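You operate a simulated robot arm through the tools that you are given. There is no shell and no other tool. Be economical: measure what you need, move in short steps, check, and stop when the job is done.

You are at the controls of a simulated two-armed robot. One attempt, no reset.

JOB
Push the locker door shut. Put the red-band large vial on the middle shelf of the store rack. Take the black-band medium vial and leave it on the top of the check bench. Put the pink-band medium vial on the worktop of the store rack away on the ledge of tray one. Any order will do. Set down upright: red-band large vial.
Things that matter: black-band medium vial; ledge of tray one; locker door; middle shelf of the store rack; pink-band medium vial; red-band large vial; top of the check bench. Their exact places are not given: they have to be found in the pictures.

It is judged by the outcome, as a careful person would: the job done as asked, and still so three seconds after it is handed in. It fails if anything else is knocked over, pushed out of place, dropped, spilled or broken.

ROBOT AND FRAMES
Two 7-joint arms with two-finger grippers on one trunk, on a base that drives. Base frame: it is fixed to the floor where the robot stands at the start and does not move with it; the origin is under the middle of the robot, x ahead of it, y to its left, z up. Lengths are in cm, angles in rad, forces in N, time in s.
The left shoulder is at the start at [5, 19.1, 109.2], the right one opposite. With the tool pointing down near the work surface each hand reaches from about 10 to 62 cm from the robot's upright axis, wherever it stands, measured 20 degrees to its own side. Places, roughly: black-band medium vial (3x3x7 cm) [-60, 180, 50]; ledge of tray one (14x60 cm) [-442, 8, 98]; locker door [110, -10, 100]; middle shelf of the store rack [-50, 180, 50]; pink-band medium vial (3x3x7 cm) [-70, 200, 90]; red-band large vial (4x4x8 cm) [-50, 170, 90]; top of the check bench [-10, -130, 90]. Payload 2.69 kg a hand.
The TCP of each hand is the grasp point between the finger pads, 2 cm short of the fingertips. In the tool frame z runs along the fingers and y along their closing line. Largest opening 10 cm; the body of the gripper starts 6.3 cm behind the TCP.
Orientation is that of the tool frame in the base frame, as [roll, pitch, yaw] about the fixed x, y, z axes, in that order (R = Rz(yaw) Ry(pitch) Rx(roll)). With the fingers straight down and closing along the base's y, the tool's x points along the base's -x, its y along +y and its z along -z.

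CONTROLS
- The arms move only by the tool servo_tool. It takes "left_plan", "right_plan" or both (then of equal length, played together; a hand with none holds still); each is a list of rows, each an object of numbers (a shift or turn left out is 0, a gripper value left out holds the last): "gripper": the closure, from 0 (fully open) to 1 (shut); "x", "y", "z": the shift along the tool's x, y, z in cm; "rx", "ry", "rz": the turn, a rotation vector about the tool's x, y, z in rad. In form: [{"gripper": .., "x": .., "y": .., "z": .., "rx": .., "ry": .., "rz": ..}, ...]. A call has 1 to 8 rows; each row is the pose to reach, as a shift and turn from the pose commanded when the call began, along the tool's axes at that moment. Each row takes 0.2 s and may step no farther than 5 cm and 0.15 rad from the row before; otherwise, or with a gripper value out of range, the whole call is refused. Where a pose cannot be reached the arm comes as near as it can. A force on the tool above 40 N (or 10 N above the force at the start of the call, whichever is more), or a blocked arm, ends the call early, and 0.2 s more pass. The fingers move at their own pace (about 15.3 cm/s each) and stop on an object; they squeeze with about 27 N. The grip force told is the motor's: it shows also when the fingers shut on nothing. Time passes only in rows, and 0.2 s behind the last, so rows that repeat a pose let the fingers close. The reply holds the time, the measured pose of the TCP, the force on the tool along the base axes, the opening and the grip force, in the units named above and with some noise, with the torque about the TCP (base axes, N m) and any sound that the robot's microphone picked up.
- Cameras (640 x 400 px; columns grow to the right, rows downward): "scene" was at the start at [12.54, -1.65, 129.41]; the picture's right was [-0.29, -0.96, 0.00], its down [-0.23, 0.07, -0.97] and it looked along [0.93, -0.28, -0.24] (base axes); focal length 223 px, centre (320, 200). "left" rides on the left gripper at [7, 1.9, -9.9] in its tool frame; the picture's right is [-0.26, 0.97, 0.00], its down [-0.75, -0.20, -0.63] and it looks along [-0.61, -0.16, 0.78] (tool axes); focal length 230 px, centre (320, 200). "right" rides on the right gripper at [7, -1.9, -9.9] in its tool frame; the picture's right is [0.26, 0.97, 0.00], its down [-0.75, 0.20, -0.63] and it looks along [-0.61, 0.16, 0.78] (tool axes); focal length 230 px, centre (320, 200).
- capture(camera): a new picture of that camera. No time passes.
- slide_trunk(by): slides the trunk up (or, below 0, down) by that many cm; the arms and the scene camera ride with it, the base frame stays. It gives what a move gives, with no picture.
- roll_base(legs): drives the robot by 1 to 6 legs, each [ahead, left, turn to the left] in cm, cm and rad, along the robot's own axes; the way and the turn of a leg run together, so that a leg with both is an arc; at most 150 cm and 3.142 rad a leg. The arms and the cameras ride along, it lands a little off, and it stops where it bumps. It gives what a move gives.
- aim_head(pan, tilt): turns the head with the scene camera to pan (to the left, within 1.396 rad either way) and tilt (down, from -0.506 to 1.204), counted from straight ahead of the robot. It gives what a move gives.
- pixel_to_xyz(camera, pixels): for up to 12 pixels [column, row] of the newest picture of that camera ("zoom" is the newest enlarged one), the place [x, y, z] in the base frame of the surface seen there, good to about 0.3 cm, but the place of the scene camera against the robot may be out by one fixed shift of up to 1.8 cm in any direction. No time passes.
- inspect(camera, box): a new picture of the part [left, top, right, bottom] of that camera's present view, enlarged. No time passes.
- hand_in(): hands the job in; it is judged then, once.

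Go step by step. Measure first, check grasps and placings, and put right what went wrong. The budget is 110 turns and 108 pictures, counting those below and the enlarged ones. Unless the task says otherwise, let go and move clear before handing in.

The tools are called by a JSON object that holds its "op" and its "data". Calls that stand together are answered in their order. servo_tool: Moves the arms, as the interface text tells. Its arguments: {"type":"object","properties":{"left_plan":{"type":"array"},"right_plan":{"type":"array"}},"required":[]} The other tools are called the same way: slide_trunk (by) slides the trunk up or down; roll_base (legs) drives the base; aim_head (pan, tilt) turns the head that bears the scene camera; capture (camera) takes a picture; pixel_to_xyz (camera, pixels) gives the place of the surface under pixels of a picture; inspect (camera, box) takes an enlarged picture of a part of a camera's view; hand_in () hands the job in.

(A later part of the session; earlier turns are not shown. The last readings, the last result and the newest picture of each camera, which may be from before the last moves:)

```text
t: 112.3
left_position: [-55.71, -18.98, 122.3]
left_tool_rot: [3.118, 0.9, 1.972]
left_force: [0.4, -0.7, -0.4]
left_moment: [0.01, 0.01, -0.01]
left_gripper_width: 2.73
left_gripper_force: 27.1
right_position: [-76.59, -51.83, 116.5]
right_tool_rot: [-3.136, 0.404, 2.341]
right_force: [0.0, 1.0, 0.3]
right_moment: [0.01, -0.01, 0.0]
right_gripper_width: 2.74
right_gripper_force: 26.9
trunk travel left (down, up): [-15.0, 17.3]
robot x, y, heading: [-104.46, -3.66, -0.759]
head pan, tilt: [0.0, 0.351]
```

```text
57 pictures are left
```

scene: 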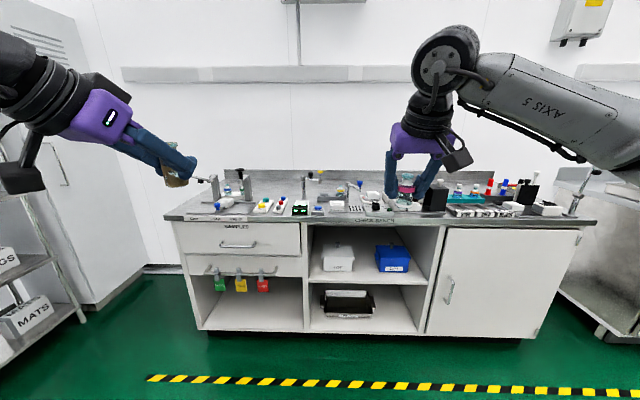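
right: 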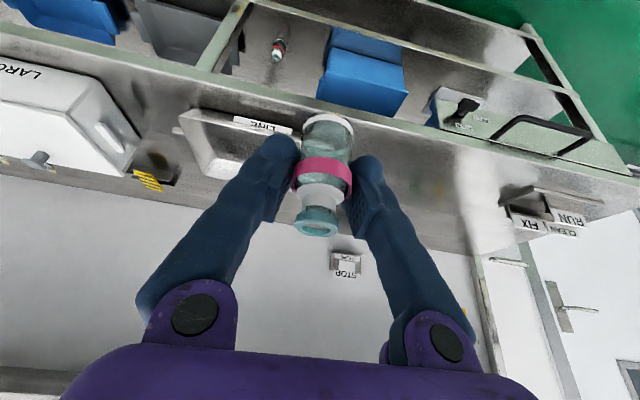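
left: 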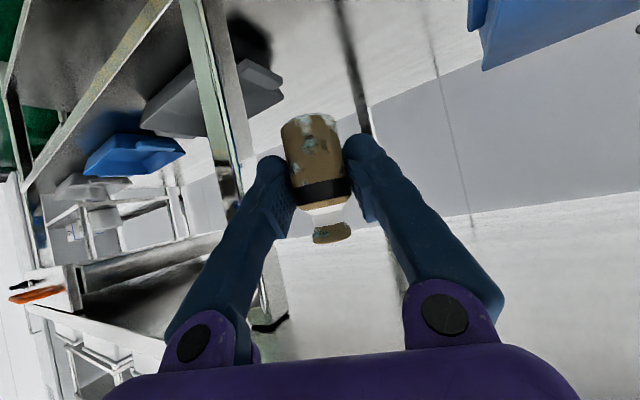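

{"op": "roll_base", "data": {"legs": [[50, 0, -0.02]]}}

{"op": "aim_head", "data": {"pan": 0.0, "tilt": 0.55}}

{"op": "capture", "data": {"camera": "scene"}}

```text
t: 115.2
left_position: [-20.04, -53.76, 122.5]
left_tool_rot: [3.118, 0.897, 1.959]
left_force: [-0.1, 0.1, -0.2]
left_moment: [0.02, 0.01, -0.03]
left_gripper_width: 2.72
left_gripper_force: 27.3
right_position: [-41.38, -86.5, 116.49]
right_tool_rot: [-3.135, 0.403, 2.327]
right_force: [1.4, -0.4, 0.2]
right_moment: [0.01, 0.01, -0.03]
right_gripper_width: 2.72
right_gripper_force: 26.7
trunk travel left (down, up): [-15.0, 17.3]
robot x, y, heading: [-68.45, -37.69, -0.772]
head pan, tilt: [0.0, 0.351]
```

```text
t: 116.0
left_position: [-20.01, -53.72, 122.52]
left_tool_rot: [3.116, 0.899, 1.96]
left_force: [-0.2, -0.6, -0.3]
left_moment: [0.02, 0.02, -0.01]
left_gripper_width: 2.72
left_gripper_force: 27.4
right_position: [-41.46, -86.45, 116.47]
right_tool_rot: [-3.136, 0.402, 2.329]
right_force: [0.0, 0.1, -0.5]
right_moment: [0.01, -0.02, 0.04]
right_gripper_width: 2.73
right_gripper_force: 27.7
trunk travel left (down, up): [-15.0, 17.3]
robot x, y, heading: [-68.29, -37.48, -0.774]
head pan, tilt: [0.0, 0.55]
```

```text
56 pictures are left
```

scene: 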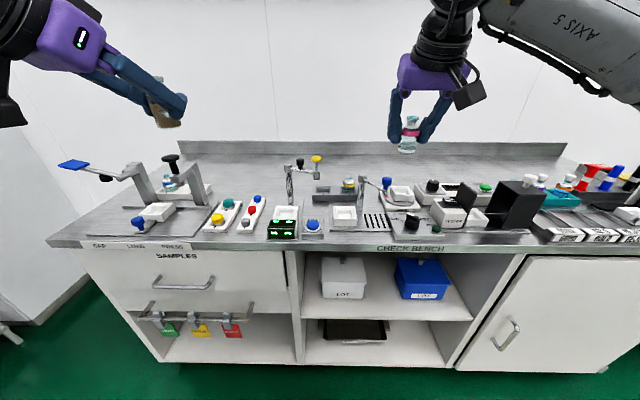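

Free top areas lie behind the buttons near (240,175) and behind the clutter. I measure candidates.

{"op": "pixel_to_xyz", "data": {"camera": "scene", "pixels": [[240, 180], [235, 190], [240, 160], [240, 243], [231, 200], [206, 195], [288, 165], [80, 222], [75, 165], [316, 158], [256, 198], [265, 180]]}}

{"op": "inspect", "data": {"camera": "scene", "box": [40, 130, 360, 260]}}

```text
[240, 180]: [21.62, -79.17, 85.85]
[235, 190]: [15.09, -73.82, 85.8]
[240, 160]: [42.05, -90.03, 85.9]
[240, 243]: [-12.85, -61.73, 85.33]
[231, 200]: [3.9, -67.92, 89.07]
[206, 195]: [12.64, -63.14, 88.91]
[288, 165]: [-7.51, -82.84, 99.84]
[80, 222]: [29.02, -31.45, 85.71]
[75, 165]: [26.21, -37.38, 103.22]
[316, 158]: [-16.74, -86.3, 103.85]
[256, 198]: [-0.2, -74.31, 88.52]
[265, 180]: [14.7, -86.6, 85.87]
```

```text
2.00 times, centred on (200, 195) of scene
```

zoom: 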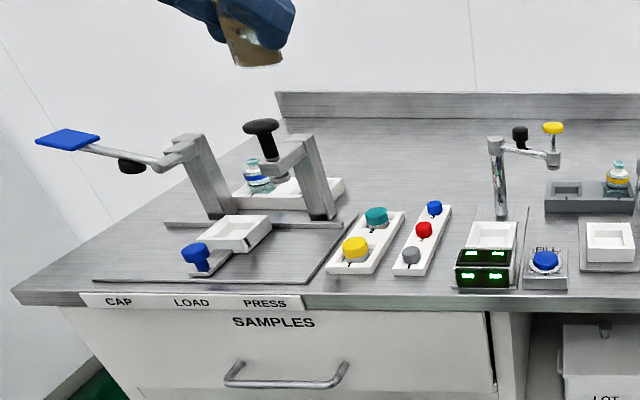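

Bench top z≈85.8; a free patch lies behind the button boards around (16.7,-87.4). I raise the right hand, move in, then inspect that patch.

{"op": "servo_tool", "data": {"right_plan": [{"z": -4.6, "x": -1.9}, {"z": -9.2, "x": -3.9}, {"z": -9.2, "x": -3.9}]}}

{"op": "roll_base", "data": {"legs": [[0, 9, -0.01], [18, 0, 0]]}}

{"op": "capture", "data": {"camera": "left"}}

{"op": "capture", "data": {"camera": "scene"}}

```text
refused: row 2 steps farther than a row can; nothing moved
```

```text
t: 118.5
left_position: [-1.22, -60.69, 122.42]
left_tool_rot: [3.117, 0.898, 1.945]
left_force: [0.7, -0.2, -0.5]
left_moment: [-0.01, 0.0, 0.0]
left_gripper_width: 2.72
left_gripper_force: 27.0
right_position: [-23.03, -92.95, 116.47]
right_tool_rot: [-3.136, 0.403, 2.315]
right_force: [-0.6, 0.5, 0.2]
right_moment: [0.0, 0.01, -0.01]
right_gripper_width: 2.72
right_gripper_force: 27.1
trunk travel left (down, up): [-15.0, 17.3]
robot x, y, heading: [-49.96, -43.71, -0.788]
head pan, tilt: [0.0, 0.55]
```

```text
54 pictures are left
```

left: 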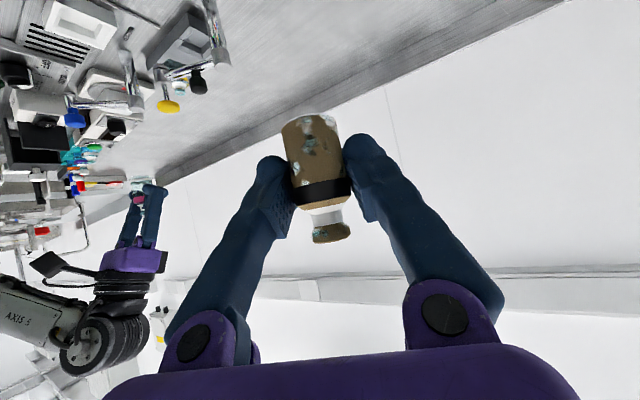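

```text
53 pictures are left
```

scene: 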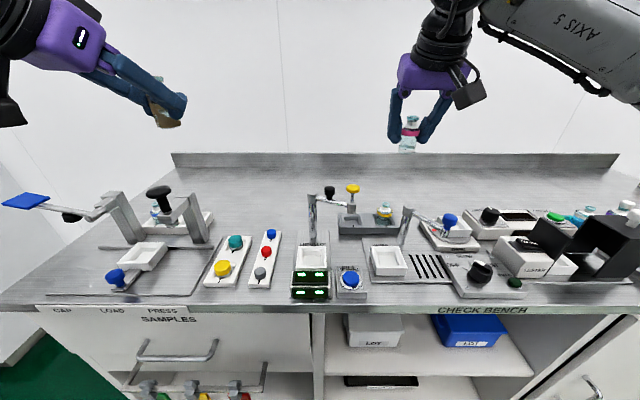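

{"op": "pixel_to_xyz", "data": {"camera": "scene", "pixels": [[270, 200], [270, 190], [240, 232], [272, 230], [212, 215], [207, 225], [325, 200], [345, 225], [312, 195], [340, 212]]}}

```text
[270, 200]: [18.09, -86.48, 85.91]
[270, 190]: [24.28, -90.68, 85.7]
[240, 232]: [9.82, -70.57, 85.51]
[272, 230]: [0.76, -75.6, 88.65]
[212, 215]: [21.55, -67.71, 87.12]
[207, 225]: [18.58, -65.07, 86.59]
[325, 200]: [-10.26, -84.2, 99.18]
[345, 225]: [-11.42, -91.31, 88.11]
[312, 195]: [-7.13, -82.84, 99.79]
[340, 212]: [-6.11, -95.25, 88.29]
```

The patch near (270,200) is clear. I move the left hand to a pre-place point above it.

{"op": "servo_tool", "data": {"left_plan": [{"z": 4, "x": 0.5, "y": 0.8}, {"z": 8, "x": 1, "y": 1.5}, {"z": 12, "x": 1.5, "y": 2.3}, {"z": 16, "x": 2, "y": 3.1}, {"z": 20, "x": 2.5, "y": 3.8}, {"z": 24, "x": 3, "y": 4.6}, {"z": 28, "x": 3.5, "y": 5.4}, {"z": 31.8, "x": 4, "y": 6.1}]}}

{"op": "capture", "data": {"camera": "left"}}

{"op": "capture", "data": {"camera": "scene"}}

```text
t: 120.3
left_position: [13.37, -78.78, 99.55]
left_tool_rot: [3.113, 0.898, 1.947]
left_force: [0.0, 0.1, -0.2]
left_moment: [-0.01, -0.01, -0.02]
left_gripper_width: 2.75
left_gripper_force: 27.0
right_position: [-23.01, -92.99, 116.53]
right_tool_rot: [-3.135, 0.402, 2.317]
right_force: [0.0, 0.0, -0.2]
right_moment: [0.02, -0.01, 0.03]
right_gripper_width: 2.72
right_gripper_force: 27.6
trunk travel left (down, up): [-15.0, 17.3]
robot x, y, heading: [-49.83, -43.47, -0.786]
head pan, tilt: [0.0, 0.55]
```

```text
52 pictures are left
```

left: 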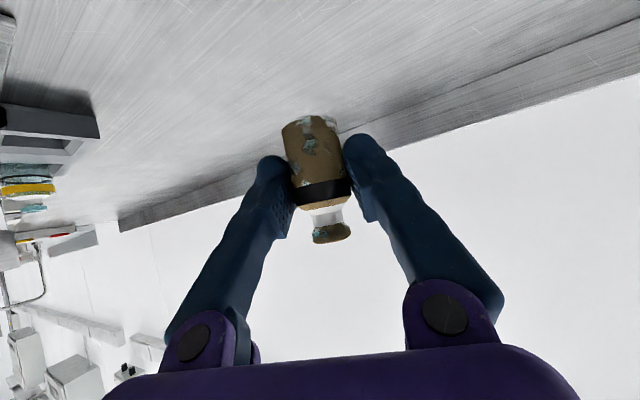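

```text
51 pictures are left
```

scene: 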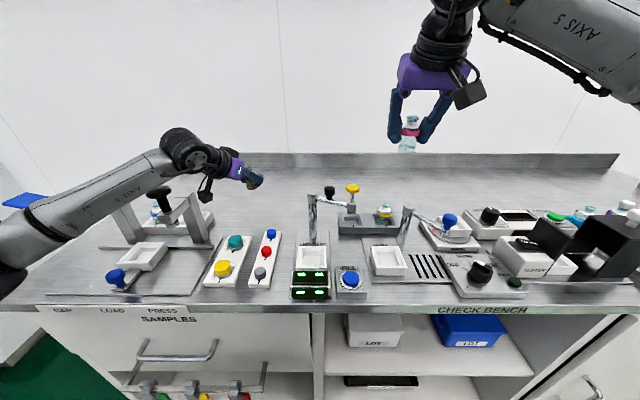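

The left forearm passes near the press knob at (160,190). I measure heights before lowering.

{"op": "pixel_to_xyz", "data": {"camera": "scene", "pixels": [[120, 185], [60, 210], [150, 165], [185, 150], [160, 190], [190, 205], [205, 185], [120, 220], [20, 200], [100, 205], [207, 195]]}}

{"op": "inspect", "data": {"camera": "scene", "box": [0, 110, 320, 310]}}

{"op": "pixel_to_xyz", "data": {"camera": "left", "pixels": [[370, 80], [310, 90], [200, 90], [450, 70]]}}

```text
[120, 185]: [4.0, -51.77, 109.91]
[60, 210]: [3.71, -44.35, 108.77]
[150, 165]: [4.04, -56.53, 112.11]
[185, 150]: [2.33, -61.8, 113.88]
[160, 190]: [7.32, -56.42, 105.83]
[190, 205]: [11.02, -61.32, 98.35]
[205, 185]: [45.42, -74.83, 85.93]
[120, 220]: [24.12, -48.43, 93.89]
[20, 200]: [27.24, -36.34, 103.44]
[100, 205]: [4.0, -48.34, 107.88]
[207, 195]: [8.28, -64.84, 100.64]
```

```text
2.00 times, centred on (160, 210) of scene
```

zoom: 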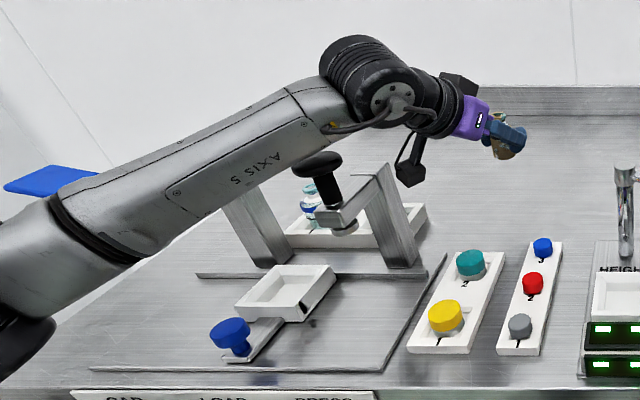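

```text
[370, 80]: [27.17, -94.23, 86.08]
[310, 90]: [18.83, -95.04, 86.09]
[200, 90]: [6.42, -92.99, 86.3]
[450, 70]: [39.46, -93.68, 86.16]
```

The forearm is only about 5 cm from the press knob, so going on this way is unsafe. I retract, shift the base 10 cm right and yaw the hand straight, so the arm comes in right of the press.

{"op": "servo_tool", "data": {"left_plan": [{"z": -4, "x": -0.5, "y": -0.8}, {"z": -8, "x": -1, "y": -1.5}, {"z": -12, "x": -1.5, "y": -2.3}, {"z": -16, "x": -2, "y": -3.1}, {"z": -20, "x": -2.5, "y": -3.8}, {"z": -24, "x": -3, "y": -4.6}, {"z": -28, "x": -3.5, "y": -5.4}, {"z": -31.8, "x": -4, "y": -6.1}]}}

{"op": "roll_base", "data": {"legs": [[0, -10, 0]]}}

{"op": "servo_tool", "data": {"left_plan": [{"rx": -0.107, "rz": -0.085}, {"rx": -0.213, "rz": -0.17}, {"rx": -0.32, "rz": -0.255}, {"rx": -0.32, "rz": -0.255}]}}

{"op": "capture", "data": {"camera": "scene"}}

```text
t: 122.1
left_position: [-1.5, -60.48, 122.4]
left_tool_rot: [3.115, 0.899, 1.946]
left_force: [-0.3, 0.7, -0.4]
left_moment: [0.04, 0.03, 0.0]
left_gripper_width: 2.72
left_gripper_force: 26.7
right_position: [-23.19, -92.83, 116.44]
right_tool_rot: [-3.136, 0.403, 2.317]
right_force: [0.3, -0.6, -0.3]
right_moment: [-0.02, -0.03, -0.02]
right_gripper_width: 2.72
right_gripper_force: 26.8
trunk travel left (down, up): [-15.0, 17.3]
robot x, y, heading: [-49.63, -43.28, -0.786]
head pan, tilt: [0.0, 0.55]
```

```text
t: 123.7
left_position: [-8.58, -67.62, 122.38]
left_tool_rot: [3.117, 0.898, 1.946]
left_force: [0.0, -0.5, -0.3]
left_moment: [-0.01, -0.02, 0.03]
left_gripper_width: 2.73
left_gripper_force: 27.4
right_position: [-30.11, -99.92, 116.52]
right_tool_rot: [-3.137, 0.403, 2.315]
right_force: [-0.3, 0.2, -1.0]
right_moment: [0.0, 0.0, 0.0]
right_gripper_width: 2.75
right_gripper_force: 27.5
trunk travel left (down, up): [-15.0, 17.3]
robot x, y, heading: [-56.36, -50.52, -0.783]
head pan, tilt: [0.0, 0.55]
```

```text
t: 124.7
left_position: [-8.6, -67.83, 122.32]
left_tool_rot: [3.12, 0.904, 2.36]
left_force: [1.2, 0.3, 0.0]
left_moment: [0.02, -0.02, 0.0]
left_gripper_width: 2.74
left_gripper_force: 27.1
right_position: [-30.15, -99.9, 116.46]
right_tool_rot: [-3.136, 0.403, 2.316]
right_force: [1.1, -0.1, 0.7]
right_moment: [0.01, -0.02, -0.01]
right_gripper_width: 2.7
right_gripper_force: 26.7
trunk travel left (down, up): [-15.0, 17.3]
robot x, y, heading: [-56.88, -50.79, -0.784]
head pan, tilt: [0.0, 0.55]
```

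```text
49 pictures are left
```

scene: 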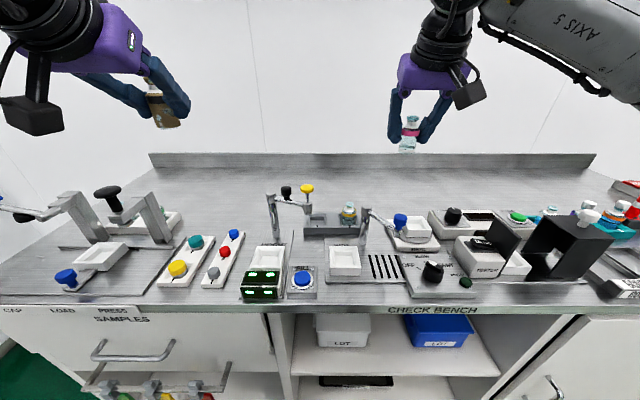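

The left hand is now straight at s≈54. I go to the new pre-place point and check the forearm's clearance.

{"op": "servo_tool", "data": {"left_plan": [{"z": 4, "x": 0.7, "y": -0.1}, {"z": 8, "x": 1.3, "y": -0.2}, {"z": 12, "x": 2, "y": -0.4}, {"z": 16.1, "x": 2.7, "y": -0.5}, {"z": 20.2, "x": 3.4, "y": -0.7}, {"z": 24.3, "x": 4, "y": -0.8}, {"z": 28.4, "x": 4.7, "y": -0.9}, {"z": 32.5, "x": 5.4, "y": -1}]}}

{"op": "capture", "data": {"camera": "scene"}}

{"op": "capture", "data": {"camera": "left"}}

```text
t: 126.5
left_position: [7.05, -83.4, 98.0]
left_tool_rot: [3.119, 0.904, 2.355]
left_force: [0.0, 0.3, -0.1]
left_moment: [-0.02, 0.03, 0.04]
left_gripper_width: 2.73
left_gripper_force: 26.5
right_position: [-30.11, -99.96, 116.41]
right_tool_rot: [-3.136, 0.403, 2.316]
right_force: [0.3, 0.0, 0.0]
right_moment: [0.04, 0.01, 0.01]
right_gripper_width: 2.74
right_gripper_force: 27.2
trunk travel left (down, up): [-15.0, 17.3]
robot x, y, heading: [-56.53, -50.85, -0.786]
head pan, tilt: [0.0, 0.55]
```

```text
48 pictures are left
```

scene: 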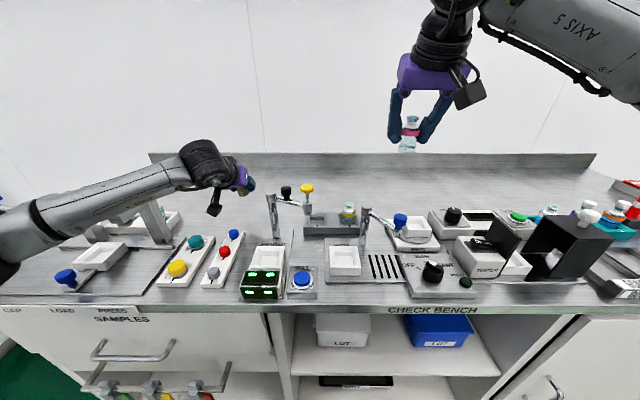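

```text
47 pictures are left
```

left: 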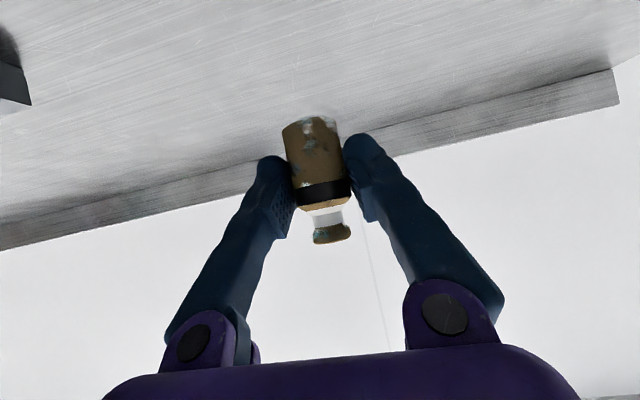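

{"op": "pixel_to_xyz", "data": {"camera": "scene", "pixels": [[170, 175], [120, 192], [70, 207], [30, 225], [205, 160], [215, 208], [155, 205], [180, 180], [60, 240], [5, 245]]}}

{"op": "inspect", "data": {"camera": "scene", "box": [0, 120, 320, 320]}}

```text
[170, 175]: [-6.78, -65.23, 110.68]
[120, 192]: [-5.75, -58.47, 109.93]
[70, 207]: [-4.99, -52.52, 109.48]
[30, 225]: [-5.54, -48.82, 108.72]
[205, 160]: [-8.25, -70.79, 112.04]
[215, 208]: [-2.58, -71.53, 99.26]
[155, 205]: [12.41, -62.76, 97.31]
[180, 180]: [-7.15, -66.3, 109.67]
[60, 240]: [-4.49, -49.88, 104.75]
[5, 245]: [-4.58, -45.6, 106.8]
```

```text
2.00 times, centred on (160, 220) of scene
```

zoom: 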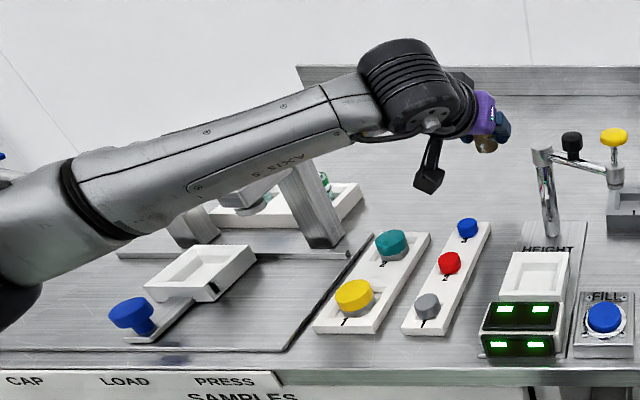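

The forearm runs level at z≈105-114 just in front of the press knob. Raising the trunk 17 cm will lift the elbow; I do this and bring the hand back down to the same point.

{"op": "slide_trunk", "data": {"by": 17}}

{"op": "servo_tool", "data": {"left_plan": [{"x": 3.1, "z": 2.5}, {"x": 6.3, "z": 5}, {"x": 9.4, "z": 7.4}, {"x": 12.6, "z": 9.9}, {"x": 12.6, "z": 9.9}]}}

{"op": "capture", "data": {"camera": "scene"}}

```text
t: 128.4
left_position: [7.24, -83.32, 115.17]
left_tool_rot: [3.118, 0.902, 2.359]
left_force: [0.4, -0.2, 0.2]
left_moment: [0.01, -0.01, -0.03]
left_gripper_width: 2.72
left_gripper_force: 26.8
right_position: [-30.15, -99.94, 133.5]
right_tool_rot: [-3.136, 0.403, 2.317]
right_force: [0.1, -0.4, -0.3]
right_moment: [0.02, -0.01, 0.01]
right_gripper_width: 2.73
right_gripper_force: 26.8
trunk travel left (down, up): [-32.0, 0.3]
robot x, y, heading: [-56.45, -50.41, -0.788]
head pan, tilt: [0.0, 0.55]
```

```text
t: 129.6
left_position: [7.2, -83.33, 99.12]
left_tool_rot: [3.119, 0.906, 2.355]
left_force: [0.1, 0.0, -0.8]
left_moment: [0.01, 0.0, -0.01]
left_gripper_width: 2.73
left_gripper_force: 26.9
right_position: [-30.2, -99.91, 133.49]
right_tool_rot: [-3.138, 0.405, 2.317]
right_force: [0.2, 0.3, -1.0]
right_moment: [0.01, 0.01, 0.0]
right_gripper_width: 2.72
right_gripper_force: 27.1
trunk travel left (down, up): [-32.0, 0.3]
robot x, y, heading: [-56.7, -50.75, -0.788]
head pan, tilt: [0.0, 0.55]
```

```text
45 pictures are left
```

scene: 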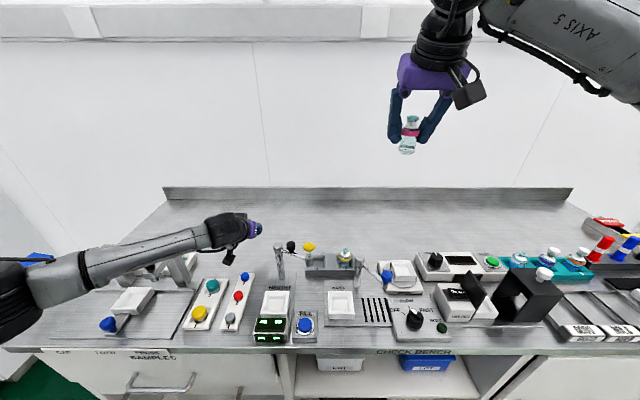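

{"op": "pixel_to_xyz", "data": {"camera": "scene", "pixels": [[190, 240], [150, 248], [110, 262], [70, 275], [25, 300], [170, 245], [185, 268], [228, 258], [225, 222]]}}

{"op": "inspect", "data": {"camera": "scene", "box": [0, 180, 320, 380]}}

```text
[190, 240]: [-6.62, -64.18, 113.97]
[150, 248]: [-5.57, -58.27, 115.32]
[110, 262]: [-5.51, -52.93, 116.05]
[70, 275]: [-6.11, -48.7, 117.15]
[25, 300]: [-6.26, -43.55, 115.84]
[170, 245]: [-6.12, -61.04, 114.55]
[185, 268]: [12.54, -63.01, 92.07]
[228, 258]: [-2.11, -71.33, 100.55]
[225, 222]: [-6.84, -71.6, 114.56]
```

```text
2.00 times, centred on (160, 280) of scene
```

zoom: 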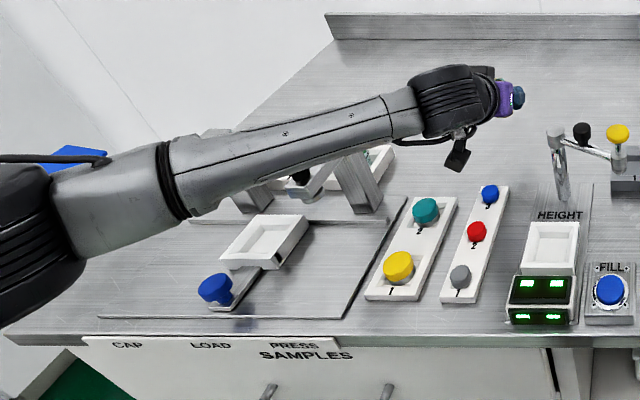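

The forearm is now about 6 cm higher and its plan position stays in front of the knob. I advance to just above the surface and check again.

{"op": "servo_tool", "data": {"left_plan": [{"z": 3, "x": 0.5}, {"z": 6, "x": 1}, {"z": 9, "x": 1.2}, {"z": 9, "x": 1.2}]}}

{"op": "inspect", "data": {"camera": "scene", "box": [0, 180, 320, 380]}}

{"op": "pixel_to_xyz", "data": {"camera": "zoom", "pixels": [[300, 180], [250, 195], [300, 150], [350, 150], [460, 160], [490, 195]]}}

```text
t: 130.6
left_position: [12.04, -87.51, 92.45]
left_tool_rot: [3.118, 0.905, 2.359]
left_force: [-0.2, 0.2, -0.9]
left_moment: [-0.01, 0.03, -0.03]
left_gripper_width: 2.73
left_gripper_force: 26.8
right_position: [-30.18, -99.96, 133.6]
right_tool_rot: [-3.138, 0.403, 2.316]
right_force: [-0.3, -0.7, -0.3]
right_moment: [0.01, 0.04, 0.03]
right_gripper_width: 2.75
right_gripper_force: 26.9
trunk travel left (down, up): [-32.0, 0.3]
robot x, y, heading: [-56.65, -50.64, -0.785]
head pan, tilt: [0.0, 0.55]
```

```text
2.00 times, centred on (160, 280) of scene
```

zoom: 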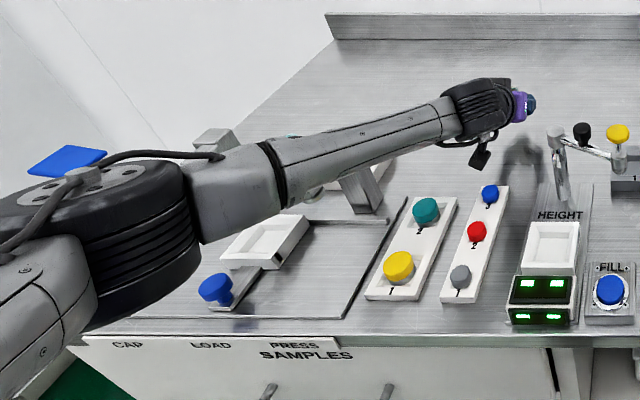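

```text
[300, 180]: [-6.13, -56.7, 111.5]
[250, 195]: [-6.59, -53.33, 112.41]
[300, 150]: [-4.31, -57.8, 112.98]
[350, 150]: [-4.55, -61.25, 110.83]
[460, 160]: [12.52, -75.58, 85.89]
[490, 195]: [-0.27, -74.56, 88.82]
```

Still clear. I lower the last 2.6 cm vertically.

{"op": "servo_tool", "data": {"left_plan": [{"z": 0.7, "x": 0.9}, {"z": 1.2, "x": 1.55}, {"z": 1.5, "x": 1.9}, {"z": 1.65, "x": 2.1}, {"z": 1.75, "x": 2.2}]}}

{"op": "capture", "data": {"camera": "left"}}

```text
t: 131.8
left_position: [11.85, -87.59, 89.76]
left_tool_rot: [3.118, 0.905, 2.358]
left_force: [0.4, -0.2, 0.0]
left_moment: [0.02, 0.0, 0.01]
left_gripper_width: 2.72
left_gripper_force: 26.8
right_position: [-30.05, -100.07, 133.47]
right_tool_rot: [-3.138, 0.403, 2.316]
right_force: [0.2, 0.2, -0.1]
right_moment: [0.01, -0.01, -0.01]
right_gripper_width: 2.72
right_gripper_force: 26.9
trunk travel left (down, up): [-32.0, 0.3]
robot x, y, heading: [-56.81, -50.66, -0.784]
head pan, tilt: [0.0, 0.55]
```

```text
42 pictures are left
```

left: 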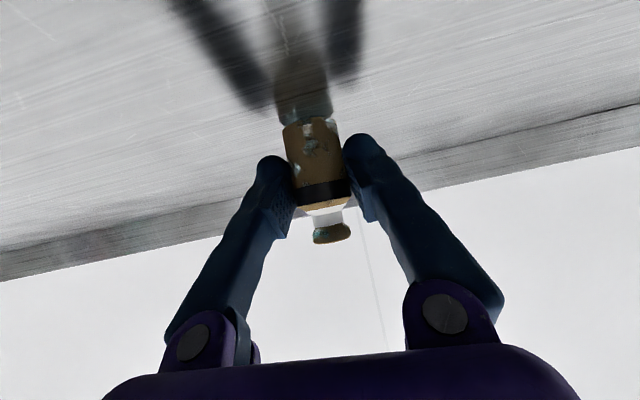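

{"op": "servo_tool", "data": {"left_plan": [{"z": 0.12, "x": 0.16}, {"z": 0.25, "x": 0.31}, {"z": 0.31, "x": 0.39}, {"z": 0.37, "x": 0.47}]}}

```text
t: 132.8
left_position: [11.93, -87.53, 89.59]
left_tool_rot: [3.118, 0.909, 2.359]
left_force: [1.3, 3.0, 15.0]
left_moment: [0.05, 0.02, 0.01]
left_gripper_width: 2.73
left_gripper_force: 27.4
right_position: [-30.25, -99.85, 133.55]
right_tool_rot: [-3.136, 0.406, 2.316]
right_force: [-0.4, 0.1, -1.0]
right_moment: [0.0, 0.0, -0.01]
right_gripper_width: 2.73
right_gripper_force: 26.6
trunk travel left (down, up): [-32.0, 0.3]
robot x, y, heading: [-56.46, -50.88, -0.782]
head pan, tilt: [0.0, 0.55]
```

Contact at 15 N; I ease up slightly, open and check.

{"op": "servo_tool", "data": {"left_plan": [{"z": -0.15, "x": -0.19}, {"z": -0.15, "x": -0.19, "gripper": 0.8}, {"z": -0.15, "x": -0.19, "gripper": 0.6}, {"z": -0.15, "x": -0.19, "gripper": 0.4}, {"z": -0.15, "x": -0.19, "gripper": 0.4}]}}

{"op": "capture", "data": {"camera": "left"}}

```text
t: 134.0
left_position: [11.81, -87.49, 89.4]
left_tool_rot: [3.12, 0.904, 2.359]
left_force: [1.8, 0.1, -0.4]
left_moment: [-0.02, -0.01, 0.04]
left_gripper_width: 5.98
left_gripper_force: 0.1
right_position: [-30.22, -99.92, 133.41]
right_tool_rot: [-3.137, 0.404, 2.316]
right_force: [-0.6, 1.0, 0.0]
right_moment: [0.01, -0.02, -0.01]
right_gripper_width: 2.72
right_gripper_force: 27.1
trunk travel left (down, up): [-32.0, 0.3]
robot x, y, heading: [-56.7, -50.87, -0.785]
head pan, tilt: [0.0, 0.55]
```

```text
41 pictures are left
```

left: 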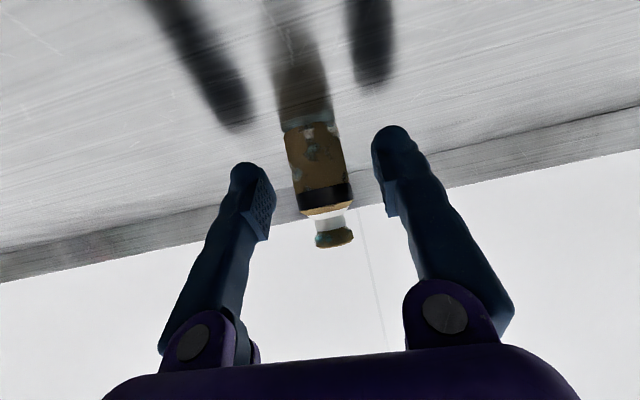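

The black vial stands upright on the check bench. I withdraw the left hand.

{"op": "servo_tool", "data": {"left_plan": [{"z": -3}, {"z": -7}, {"z": -11}, {"z": -14, "x": -2.5}, {"z": -17, "x": -5}, {"z": -20, "x": -8}, {"z": -24, "x": -9}, {"z": -28, "x": -10}]}}

{"op": "roll_base", "data": {"legs": [[-60, 0, 0]]}}

{"op": "capture", "data": {"camera": "scene"}}

{"op": "inspect", "data": {"camera": "scene", "box": [100, 130, 420, 330]}}

```text
t: 135.8
left_position: [0.21, -76.77, 114.51]
left_tool_rot: [3.117, 0.904, 2.355]
left_force: [-0.4, -0.3, 0.4]
left_moment: [0.01, 0.03, -0.02]
left_gripper_width: 6.01
left_gripper_force: 0.1
right_position: [-30.21, -99.98, 133.49]
right_tool_rot: [-3.137, 0.406, 2.315]
right_force: [0.0, -0.1, -1.5]
right_moment: [0.02, 0.01, 0.01]
right_gripper_width: 2.73
right_gripper_force: 26.6
trunk travel left (down, up): [-32.0, 0.3]
robot x, y, heading: [-56.73, -50.95, -0.785]
head pan, tilt: [0.0, 0.55]
```

```text
t: 139.2
left_position: [-42.31, -33.87, 114.36]
left_tool_rot: [3.119, 0.904, 2.367]
left_force: [-1.0, 0.8, -0.1]
left_moment: [0.02, -0.03, 0.03]
left_gripper_width: 5.97
left_gripper_force: 0.1
right_position: [-72.69, -57.27, 133.53]
right_tool_rot: [-3.137, 0.403, 2.322]
right_force: [0.3, 0.2, -1.0]
right_moment: [-0.02, 0.0, -0.02]
right_gripper_width: 2.74
right_gripper_force: 27.4
trunk travel left (down, up): [-32.0, 0.3]
robot x, y, heading: [-99.75, -8.1, -0.774]
head pan, tilt: [0.0, 0.55]
```

```text
40 pictures are left
```

scene: 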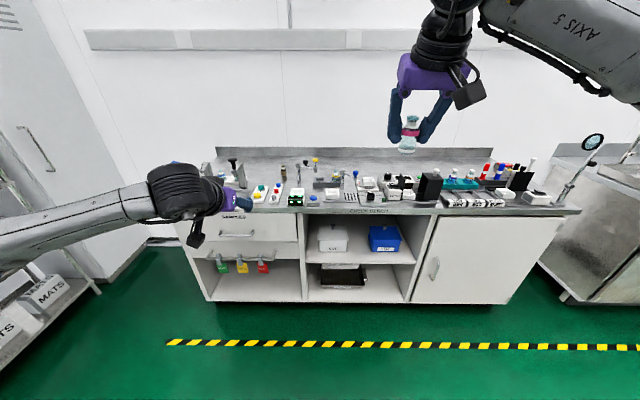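

```text
2.00 times, centred on (260, 230) of scene
```

zoom: 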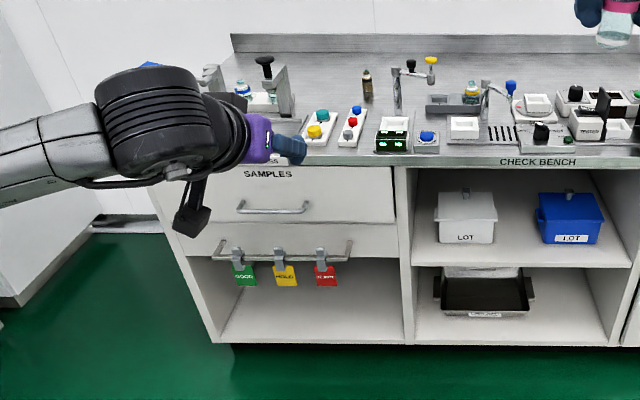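

The black vial stands at zoom (367,85) and the door is still shut. I turn toward tray one to the west and look.

{"op": "roll_base", "data": {"legs": [[0, 0, -2.37]]}}

{"op": "aim_head", "data": {"pan": 0.0, "tilt": 0.3}}

{"op": "capture", "data": {"camera": "scene"}}

```text
t: 145.1
left_position: [-157.45, -31.89, 114.47]
left_tool_rot: [3.119, 0.905, 0.032]
left_force: [0.4, 0.6, 0.4]
left_moment: [-0.03, 0.01, -0.01]
left_gripper_width: 6.0
left_gripper_force: 0.0
right_position: [-153.5, 6.19, 133.45]
right_tool_rot: [-3.137, 0.403, -0.011]
right_force: [-0.2, -1.2, -0.7]
right_moment: [-0.01, 0.02, 0.01]
right_gripper_width: 2.73
right_gripper_force: 26.8
trunk travel left (down, up): [-32.0, 0.3]
robot x, y, heading: [-99.41, -8.18, -3.106]
head pan, tilt: [0.0, 0.55]
```

```text
t: 145.9
left_position: [-157.53, -31.82, 114.4]
left_tool_rot: [3.119, 0.904, 0.032]
left_force: [-0.3, -0.2, 0.5]
left_moment: [0.05, 0.01, 0.02]
left_gripper_width: 5.99
left_gripper_force: 0.1
right_position: [-153.4, 6.21, 133.44]
right_tool_rot: [-3.136, 0.404, -0.01]
right_force: [0.5, 0.0, -0.2]
right_moment: [0.01, 0.01, -0.01]
right_gripper_width: 2.73
right_gripper_force: 26.7
trunk travel left (down, up): [-32.0, 0.3]
robot x, y, heading: [-99.08, -8.46, -3.11]
head pan, tilt: [0.0, 0.3]
```

```text
38 pictures are left
```

scene: 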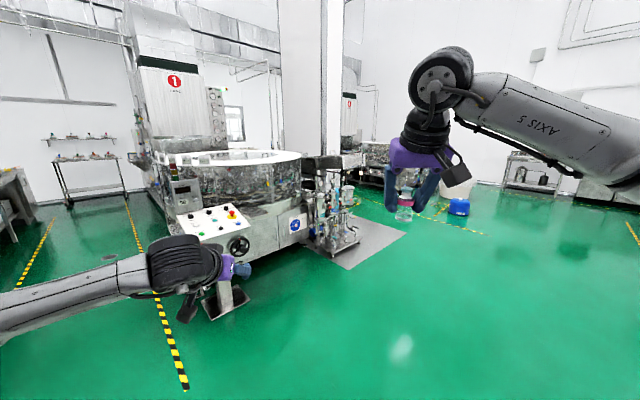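

Machine "1" is ahead with a round vessel at (240,165). I zoom and measure to find the ledge near (-442,8,98).

{"op": "inspect", "data": {"camera": "scene", "box": [130, 120, 370, 270]}}

{"op": "pixel_to_xyz", "data": {"camera": "scene", "pixels": [[240, 160], [200, 158], [280, 155], [340, 160], [180, 185], [210, 215], [300, 220], [370, 255], [230, 90], [320, 165], [350, 150]]}}

```text
2.67 times, centred on (250, 195) of scene
```

zoom: 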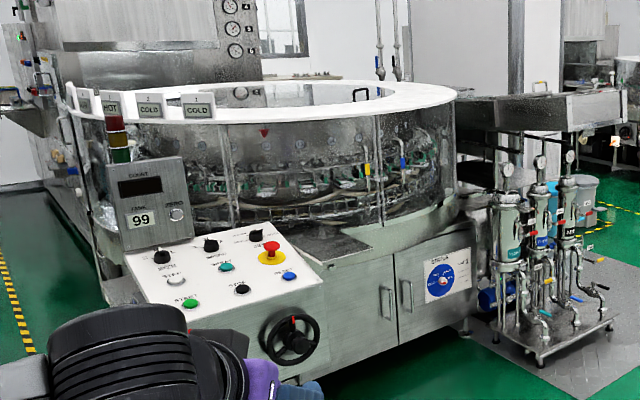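

```text
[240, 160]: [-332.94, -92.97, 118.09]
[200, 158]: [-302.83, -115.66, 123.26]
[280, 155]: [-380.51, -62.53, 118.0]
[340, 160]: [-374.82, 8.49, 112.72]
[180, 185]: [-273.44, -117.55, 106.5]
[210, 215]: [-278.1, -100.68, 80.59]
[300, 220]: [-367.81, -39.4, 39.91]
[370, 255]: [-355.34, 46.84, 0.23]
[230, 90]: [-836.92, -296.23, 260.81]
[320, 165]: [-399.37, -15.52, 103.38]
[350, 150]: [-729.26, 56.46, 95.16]
```

The trough beside machine 1, at zoom (545,105), is likely tray one. I drive nearer on its right side and look again.

{"op": "roll_base", "data": {"legs": [[130, -60, 0], [50, -40, 0]]}}

{"op": "aim_head", "data": {"pan": 0.35, "tilt": 0.3}}

{"op": "capture", "data": {"camera": "scene"}}

```text
t: 156.6
left_position: [-337.22, 59.37, 114.49]
left_tool_rot: [3.118, 0.904, 0.056]
left_force: [-0.2, 0.1, 0.4]
left_moment: [-0.02, -0.01, 0.0]
left_gripper_width: 5.99
left_gripper_force: 0.0
right_position: [-334.18, 97.53, 133.46]
right_tool_rot: [-3.137, 0.403, 0.017]
right_force: [0.0, 0.1, 0.8]
right_moment: [-0.01, 0.03, -0.01]
right_gripper_width: 2.72
right_gripper_force: 27.7
trunk travel left (down, up): [-32.0, 0.3]
robot x, y, heading: [-279.56, 84.84, -3.083]
head pan, tilt: [0.0, 0.3]
```

```text
t: 157.4
left_position: [-337.13, 59.4, 114.42]
left_tool_rot: [3.118, 0.907, 0.057]
left_force: [0.4, -0.3, -1.1]
left_moment: [0.01, 0.0, -0.02]
left_gripper_width: 6.0
left_gripper_force: 0.0
right_position: [-334.06, 97.55, 133.47]
right_tool_rot: [-3.136, 0.404, 0.016]
right_force: [-0.1, -0.3, -0.5]
right_moment: [-0.01, 0.0, 0.02]
right_gripper_width: 2.73
right_gripper_force: 27.2
trunk travel left (down, up): [-32.0, 0.3]
robot x, y, heading: [-279.45, 84.34, -3.087]
head pan, tilt: [0.351, 0.3]
```

```text
36 pictures are left
```

scene: 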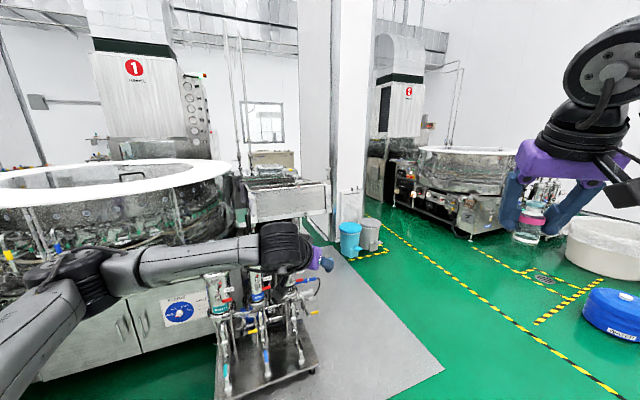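

{"op": "inspect", "data": {"camera": "scene", "box": [180, 130, 380, 255]}}

{"op": "pixel_to_xyz", "data": {"camera": "scene", "pixels": [[290, 180], [255, 183], [325, 182], [290, 200], [270, 170], [265, 158], [325, 165], [250, 195], [325, 208], [385, 350], [310, 345]]}}

```text
3.20 times, centred on (280, 192) of scene
```

zoom: 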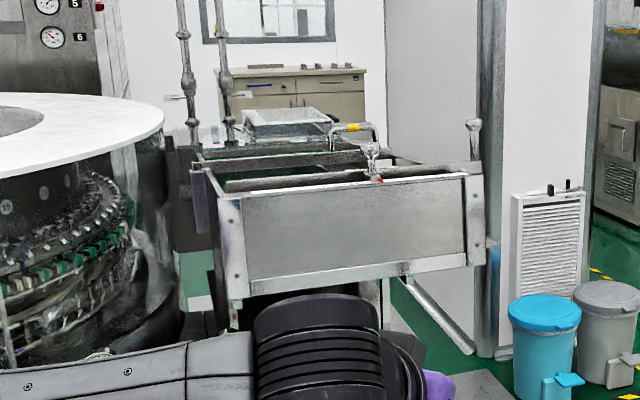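

```text
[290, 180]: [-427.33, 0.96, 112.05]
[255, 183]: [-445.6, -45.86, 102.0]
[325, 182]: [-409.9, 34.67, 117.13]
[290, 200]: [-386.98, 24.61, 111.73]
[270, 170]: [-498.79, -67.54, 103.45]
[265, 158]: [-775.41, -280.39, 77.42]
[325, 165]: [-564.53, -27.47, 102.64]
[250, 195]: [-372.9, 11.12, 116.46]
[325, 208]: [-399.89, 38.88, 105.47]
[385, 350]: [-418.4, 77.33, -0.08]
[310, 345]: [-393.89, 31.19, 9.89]
```

The trough front panel runs (-373,11) to (-410,35). The ledge should be by its right end; I measure the column and drums and move further right for a better view.

{"op": "pixel_to_xyz", "data": {"camera": "scene", "pixels": [[350, 200], [333, 236], [310, 120], [350, 240], [372, 235], [300, 235], [316, 225], [332, 215]]}}

{"op": "roll_base", "data": {"legs": [[60, -50, 0]]}}

{"op": "aim_head", "data": {"pan": 0.75, "tilt": 0.35}}

{"op": "capture", "data": {"camera": "scene"}}

```text
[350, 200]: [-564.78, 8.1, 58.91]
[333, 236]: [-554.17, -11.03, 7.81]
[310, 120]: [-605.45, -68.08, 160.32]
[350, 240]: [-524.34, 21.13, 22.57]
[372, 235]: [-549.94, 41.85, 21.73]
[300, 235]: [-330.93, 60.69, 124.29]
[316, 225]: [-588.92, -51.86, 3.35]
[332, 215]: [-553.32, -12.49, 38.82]
```

```text
t: 162.3
left_position: [-400.26, 104.87, 114.5]
left_tool_rot: [3.119, 0.903, 0.065]
left_force: [0.1, -0.6, 0.6]
left_moment: [0.0, 0.02, 0.0]
left_gripper_width: 5.99
left_gripper_force: 0.2
right_position: [-397.45, 143.0, 133.38]
right_tool_rot: [-3.137, 0.403, 0.023]
right_force: [-0.8, 0.5, 0.1]
right_moment: [0.01, -0.01, -0.03]
right_gripper_width: 2.72
right_gripper_force: 27.3
trunk travel left (down, up): [-32.0, 0.3]
robot x, y, heading: [-343.23, 130.31, -3.079]
head pan, tilt: [0.351, 0.3]
```

```text
t: 163.2
left_position: [-400.13, 104.89, 114.48]
left_tool_rot: [3.12, 0.904, 0.064]
left_force: [-1.0, 0.7, 1.0]
left_moment: [-0.03, 0.03, -0.01]
left_gripper_width: 6.01
left_gripper_force: 0.0
right_position: [-397.5, 142.99, 133.37]
right_tool_rot: [-3.136, 0.403, 0.024]
right_force: [-0.3, 0.0, -0.4]
right_moment: [0.02, 0.03, 0.02]
right_gripper_width: 2.72
right_gripper_force: 26.9
trunk travel left (down, up): [-32.0, 0.3]
robot x, y, heading: [-343.2, 130.57, -3.077]
head pan, tilt: [0.75, 0.351]
```

```text
34 pictures are left
```

scene: 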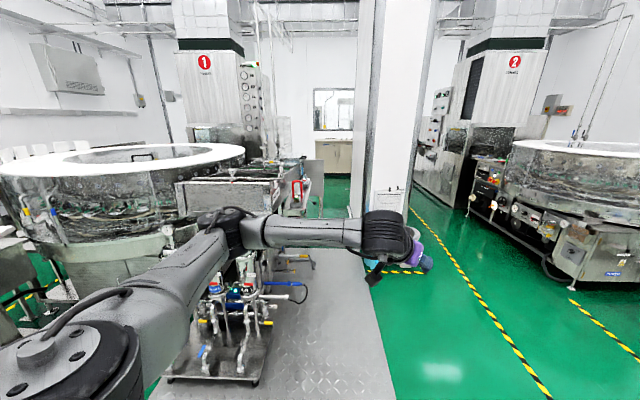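

{"op": "inspect", "data": {"camera": "scene", "box": [160, 130, 360, 255]}}

{"op": "pixel_to_xyz", "data": {"camera": "scene", "pixels": [[180, 183], [280, 183], [300, 182], [322, 165], [270, 163], [232, 175], [310, 210], [290, 205], [250, 165], [318, 185], [240, 155]]}}

```text
3.20 times, centred on (260, 192) of scene
```

zoom: 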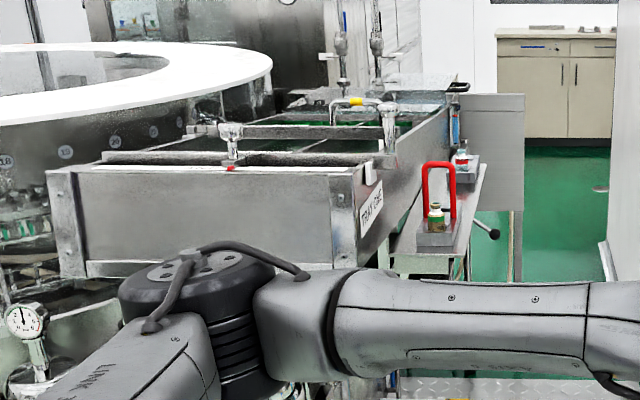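

```text
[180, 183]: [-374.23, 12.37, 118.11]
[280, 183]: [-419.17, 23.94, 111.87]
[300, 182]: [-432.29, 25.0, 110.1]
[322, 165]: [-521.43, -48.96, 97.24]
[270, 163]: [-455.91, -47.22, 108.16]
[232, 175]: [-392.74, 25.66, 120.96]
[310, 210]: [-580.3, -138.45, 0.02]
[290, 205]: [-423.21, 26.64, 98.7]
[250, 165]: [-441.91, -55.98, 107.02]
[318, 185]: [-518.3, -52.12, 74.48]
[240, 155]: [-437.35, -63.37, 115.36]
```

"TRAY ONE" is labelled on the right side and the ledge runs below it, holding two vials in holders and a red arch. I drive alongside, turn to face it and look.

{"op": "roll_base", "data": {"legs": [[105, 0, 0], [0, 0, 1.75]]}}

{"op": "aim_head", "data": {"pan": 0.0, "tilt": 0.5}}

{"op": "capture", "data": {"camera": "scene"}}

```text
t: 172.8
left_position: [-409.87, 72.98, 114.55]
left_tool_rot: [3.118, 0.904, 1.846]
left_force: [1.0, 0.8, 0.0]
left_moment: [0.03, -0.03, 0.02]
left_gripper_width: 6.0
left_gripper_force: 0.1
right_position: [-447.77, 67.69, 133.42]
right_tool_rot: [-3.135, 0.403, 1.802]
right_force: [0.1, 0.0, -0.3]
right_moment: [-0.01, 0.01, 0.0]
right_gripper_width: 2.71
right_gripper_force: 26.6
trunk travel left (down, up): [-32.0, 0.3]
robot x, y, heading: [-446.72, 123.55, -1.299]
head pan, tilt: [0.75, 0.351]
```

```text
t: 173.9
left_position: [-409.87, 72.96, 114.32]
left_tool_rot: [3.119, 0.904, 1.845]
left_force: [-0.2, 0.4, 0.2]
left_moment: [0.0, 0.0, 0.01]
left_gripper_width: 6.0
left_gripper_force: 0.1
right_position: [-447.75, 67.75, 133.51]
right_tool_rot: [-3.136, 0.403, 1.802]
right_force: [-1.0, -1.2, 0.0]
right_moment: [0.04, 0.02, -0.03]
right_gripper_width: 2.73
right_gripper_force: 26.3
trunk travel left (down, up): [-32.0, 0.3]
robot x, y, heading: [-446.54, 123.6, -1.301]
head pan, tilt: [0.0, 0.499]
```

```text
32 pictures are left
```

scene: 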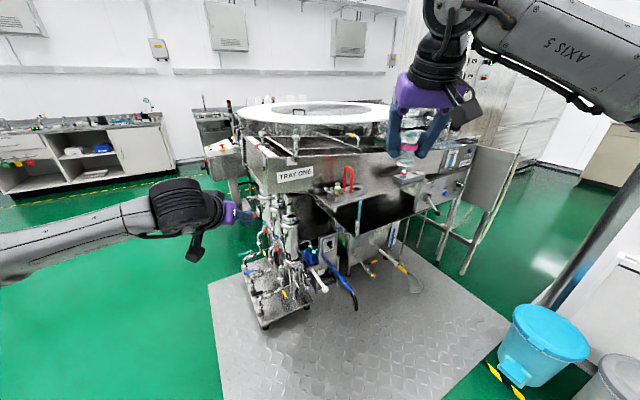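

{"op": "pixel_to_xyz", "data": {"camera": "scene", "pixels": [[320, 192], [345, 198], [365, 195], [375, 188], [390, 195], [405, 185], [425, 185], [350, 172], [360, 205], [545, 320], [375, 165], [420, 205]]}}

{"op": "inspect", "data": {"camera": "scene", "box": [240, 120, 480, 270]}}

```text
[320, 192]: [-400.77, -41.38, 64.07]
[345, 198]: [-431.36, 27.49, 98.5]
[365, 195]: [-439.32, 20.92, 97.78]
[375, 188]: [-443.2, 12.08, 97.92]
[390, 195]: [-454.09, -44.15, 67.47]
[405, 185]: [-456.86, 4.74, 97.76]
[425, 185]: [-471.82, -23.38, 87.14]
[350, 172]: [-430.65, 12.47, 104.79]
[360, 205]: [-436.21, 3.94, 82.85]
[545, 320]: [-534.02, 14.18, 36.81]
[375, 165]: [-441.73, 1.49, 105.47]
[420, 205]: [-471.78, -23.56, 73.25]
```

```text
2.67 times, centred on (360, 195) of scene
```

zoom: 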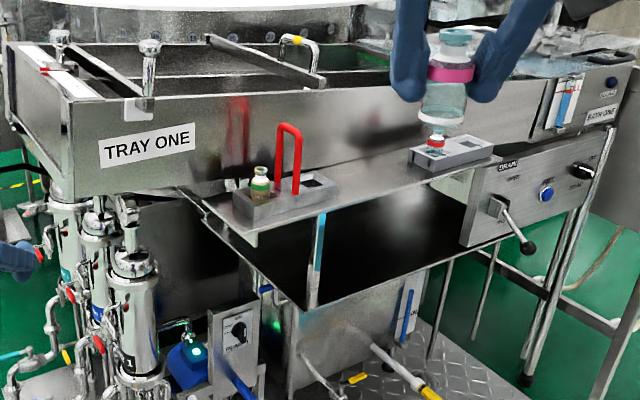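

The free stretch of ledge between the two holders is around (-442.6,9.9), z≈97.9. I retract the left hand, turn to face the ledge squarely and move alongside.

{"op": "servo_tool", "data": {"left_plan": [{"z": -4}, {"z": -8}, {"z": -12}, {"z": -12}]}}

{"op": "roll_base", "data": {"legs": [[0, 0, 0.515], [0, -61, 0], [10, 0, 0]]}}

{"op": "capture", "data": {"camera": "scene"}}

{"op": "capture", "data": {"camera": "right"}}

```text
t: 174.9
left_position: [-412.73, 82.08, 121.82]
left_tool_rot: [3.119, 0.905, 1.844]
left_force: [-0.3, 0.5, -1.1]
left_moment: [-0.03, -0.05, -0.02]
left_gripper_width: 6.0
left_gripper_force: 0.1
right_position: [-447.72, 67.82, 133.45]
right_tool_rot: [-3.135, 0.403, 1.802]
right_force: [0.2, -0.1, 0.0]
right_moment: [-0.01, -0.02, -0.01]
right_gripper_width: 2.72
right_gripper_force: 26.9
trunk travel left (down, up): [-32.0, 0.3]
robot x, y, heading: [-446.72, 123.32, -1.3]
head pan, tilt: [0.0, 0.499]
```

```text
t: 183.0
left_position: [-432.87, 53.66, 121.95]
left_tool_rot: [3.118, 0.905, 2.358]
left_force: [1.0, -1.2, 0.1]
left_moment: [-0.01, -0.02, -0.01]
left_gripper_width: 6.0
left_gripper_force: 0.0
right_position: [-456.29, 23.88, 133.51]
right_tool_rot: [-3.137, 0.404, 2.315]
right_force: [-0.2, -0.5, 0.4]
right_moment: [-0.01, 0.0, 0.02]
right_gripper_width: 2.75
right_gripper_force: 27.5
trunk travel left (down, up): [-32.0, 0.3]
robot x, y, heading: [-483.04, 73.09, -0.782]
head pan, tilt: [0.0, 0.499]
```

```text
30 pictures are left
```

scene: 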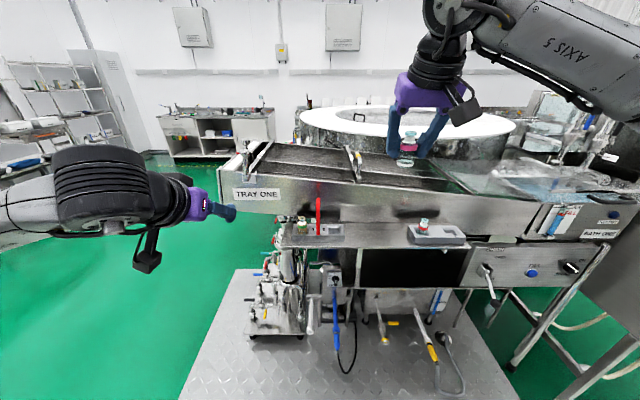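

```text
29 pictures are left
```

right: 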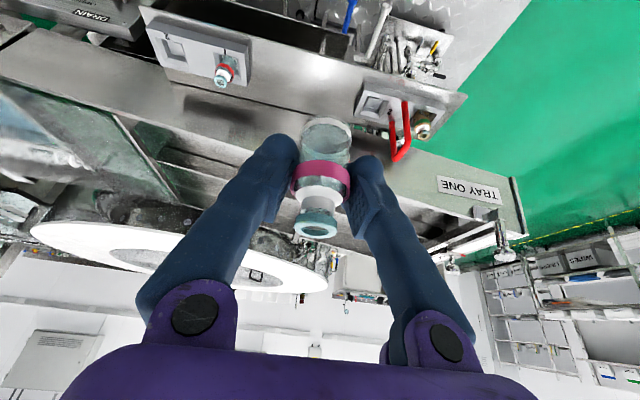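

The right camera sees the ledge with its free middle between the holders (near (300,75)). I measure it.

{"op": "pixel_to_xyz", "data": {"camera": "right", "pixels": [[300, 70], [300, 90], [310, 52], [250, 60], [247, 85], [362, 85], [357, 105], [390, 140], [280, 110], [400, 155], [225, 72], [270, 90]]}}

{"op": "inspect", "data": {"camera": "right", "box": [130, 0, 470, 200]}}

```text
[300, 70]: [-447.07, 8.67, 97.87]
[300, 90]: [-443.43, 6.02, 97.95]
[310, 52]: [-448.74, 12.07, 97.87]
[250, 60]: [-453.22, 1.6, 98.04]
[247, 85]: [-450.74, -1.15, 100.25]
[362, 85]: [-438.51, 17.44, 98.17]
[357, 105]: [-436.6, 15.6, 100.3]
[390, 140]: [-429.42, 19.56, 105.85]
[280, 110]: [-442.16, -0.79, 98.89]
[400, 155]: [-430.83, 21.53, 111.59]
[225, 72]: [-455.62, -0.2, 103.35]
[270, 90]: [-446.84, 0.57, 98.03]
```

```text
1.88 times, centred on (300, 100) of right
```

zoom: 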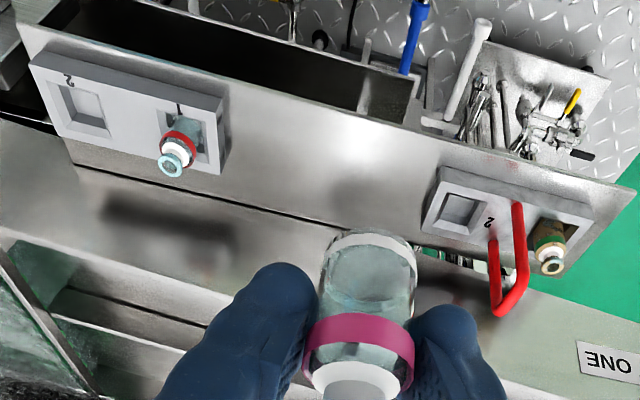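

The free gap spans q=298 to 319, so the target is (-444.05,7.75), TCP z≈101.9. I roll 8 cm closer and read the pose.

{"op": "roll_base", "data": {"legs": [[8, 0, 0]]}}

```text
t: 184.0
left_position: [-427.15, 47.84, 121.74]
left_tool_rot: [3.119, 0.905, 2.356]
left_force: [0.1, -0.7, 0.5]
left_moment: [0.03, 0.03, 0.03]
left_gripper_width: 6.0
left_gripper_force: 0.1
right_position: [-450.5, 18.04, 133.58]
right_tool_rot: [-3.136, 0.404, 2.315]
right_force: [0.4, -0.9, -0.1]
right_moment: [0.05, 0.02, -0.03]
right_gripper_width: 2.71
right_gripper_force: 27.1
trunk travel left (down, up): [-32.0, 0.3]
robot x, y, heading: [-476.85, 67.27, -0.783]
head pan, tilt: [0.0, 0.499]
```

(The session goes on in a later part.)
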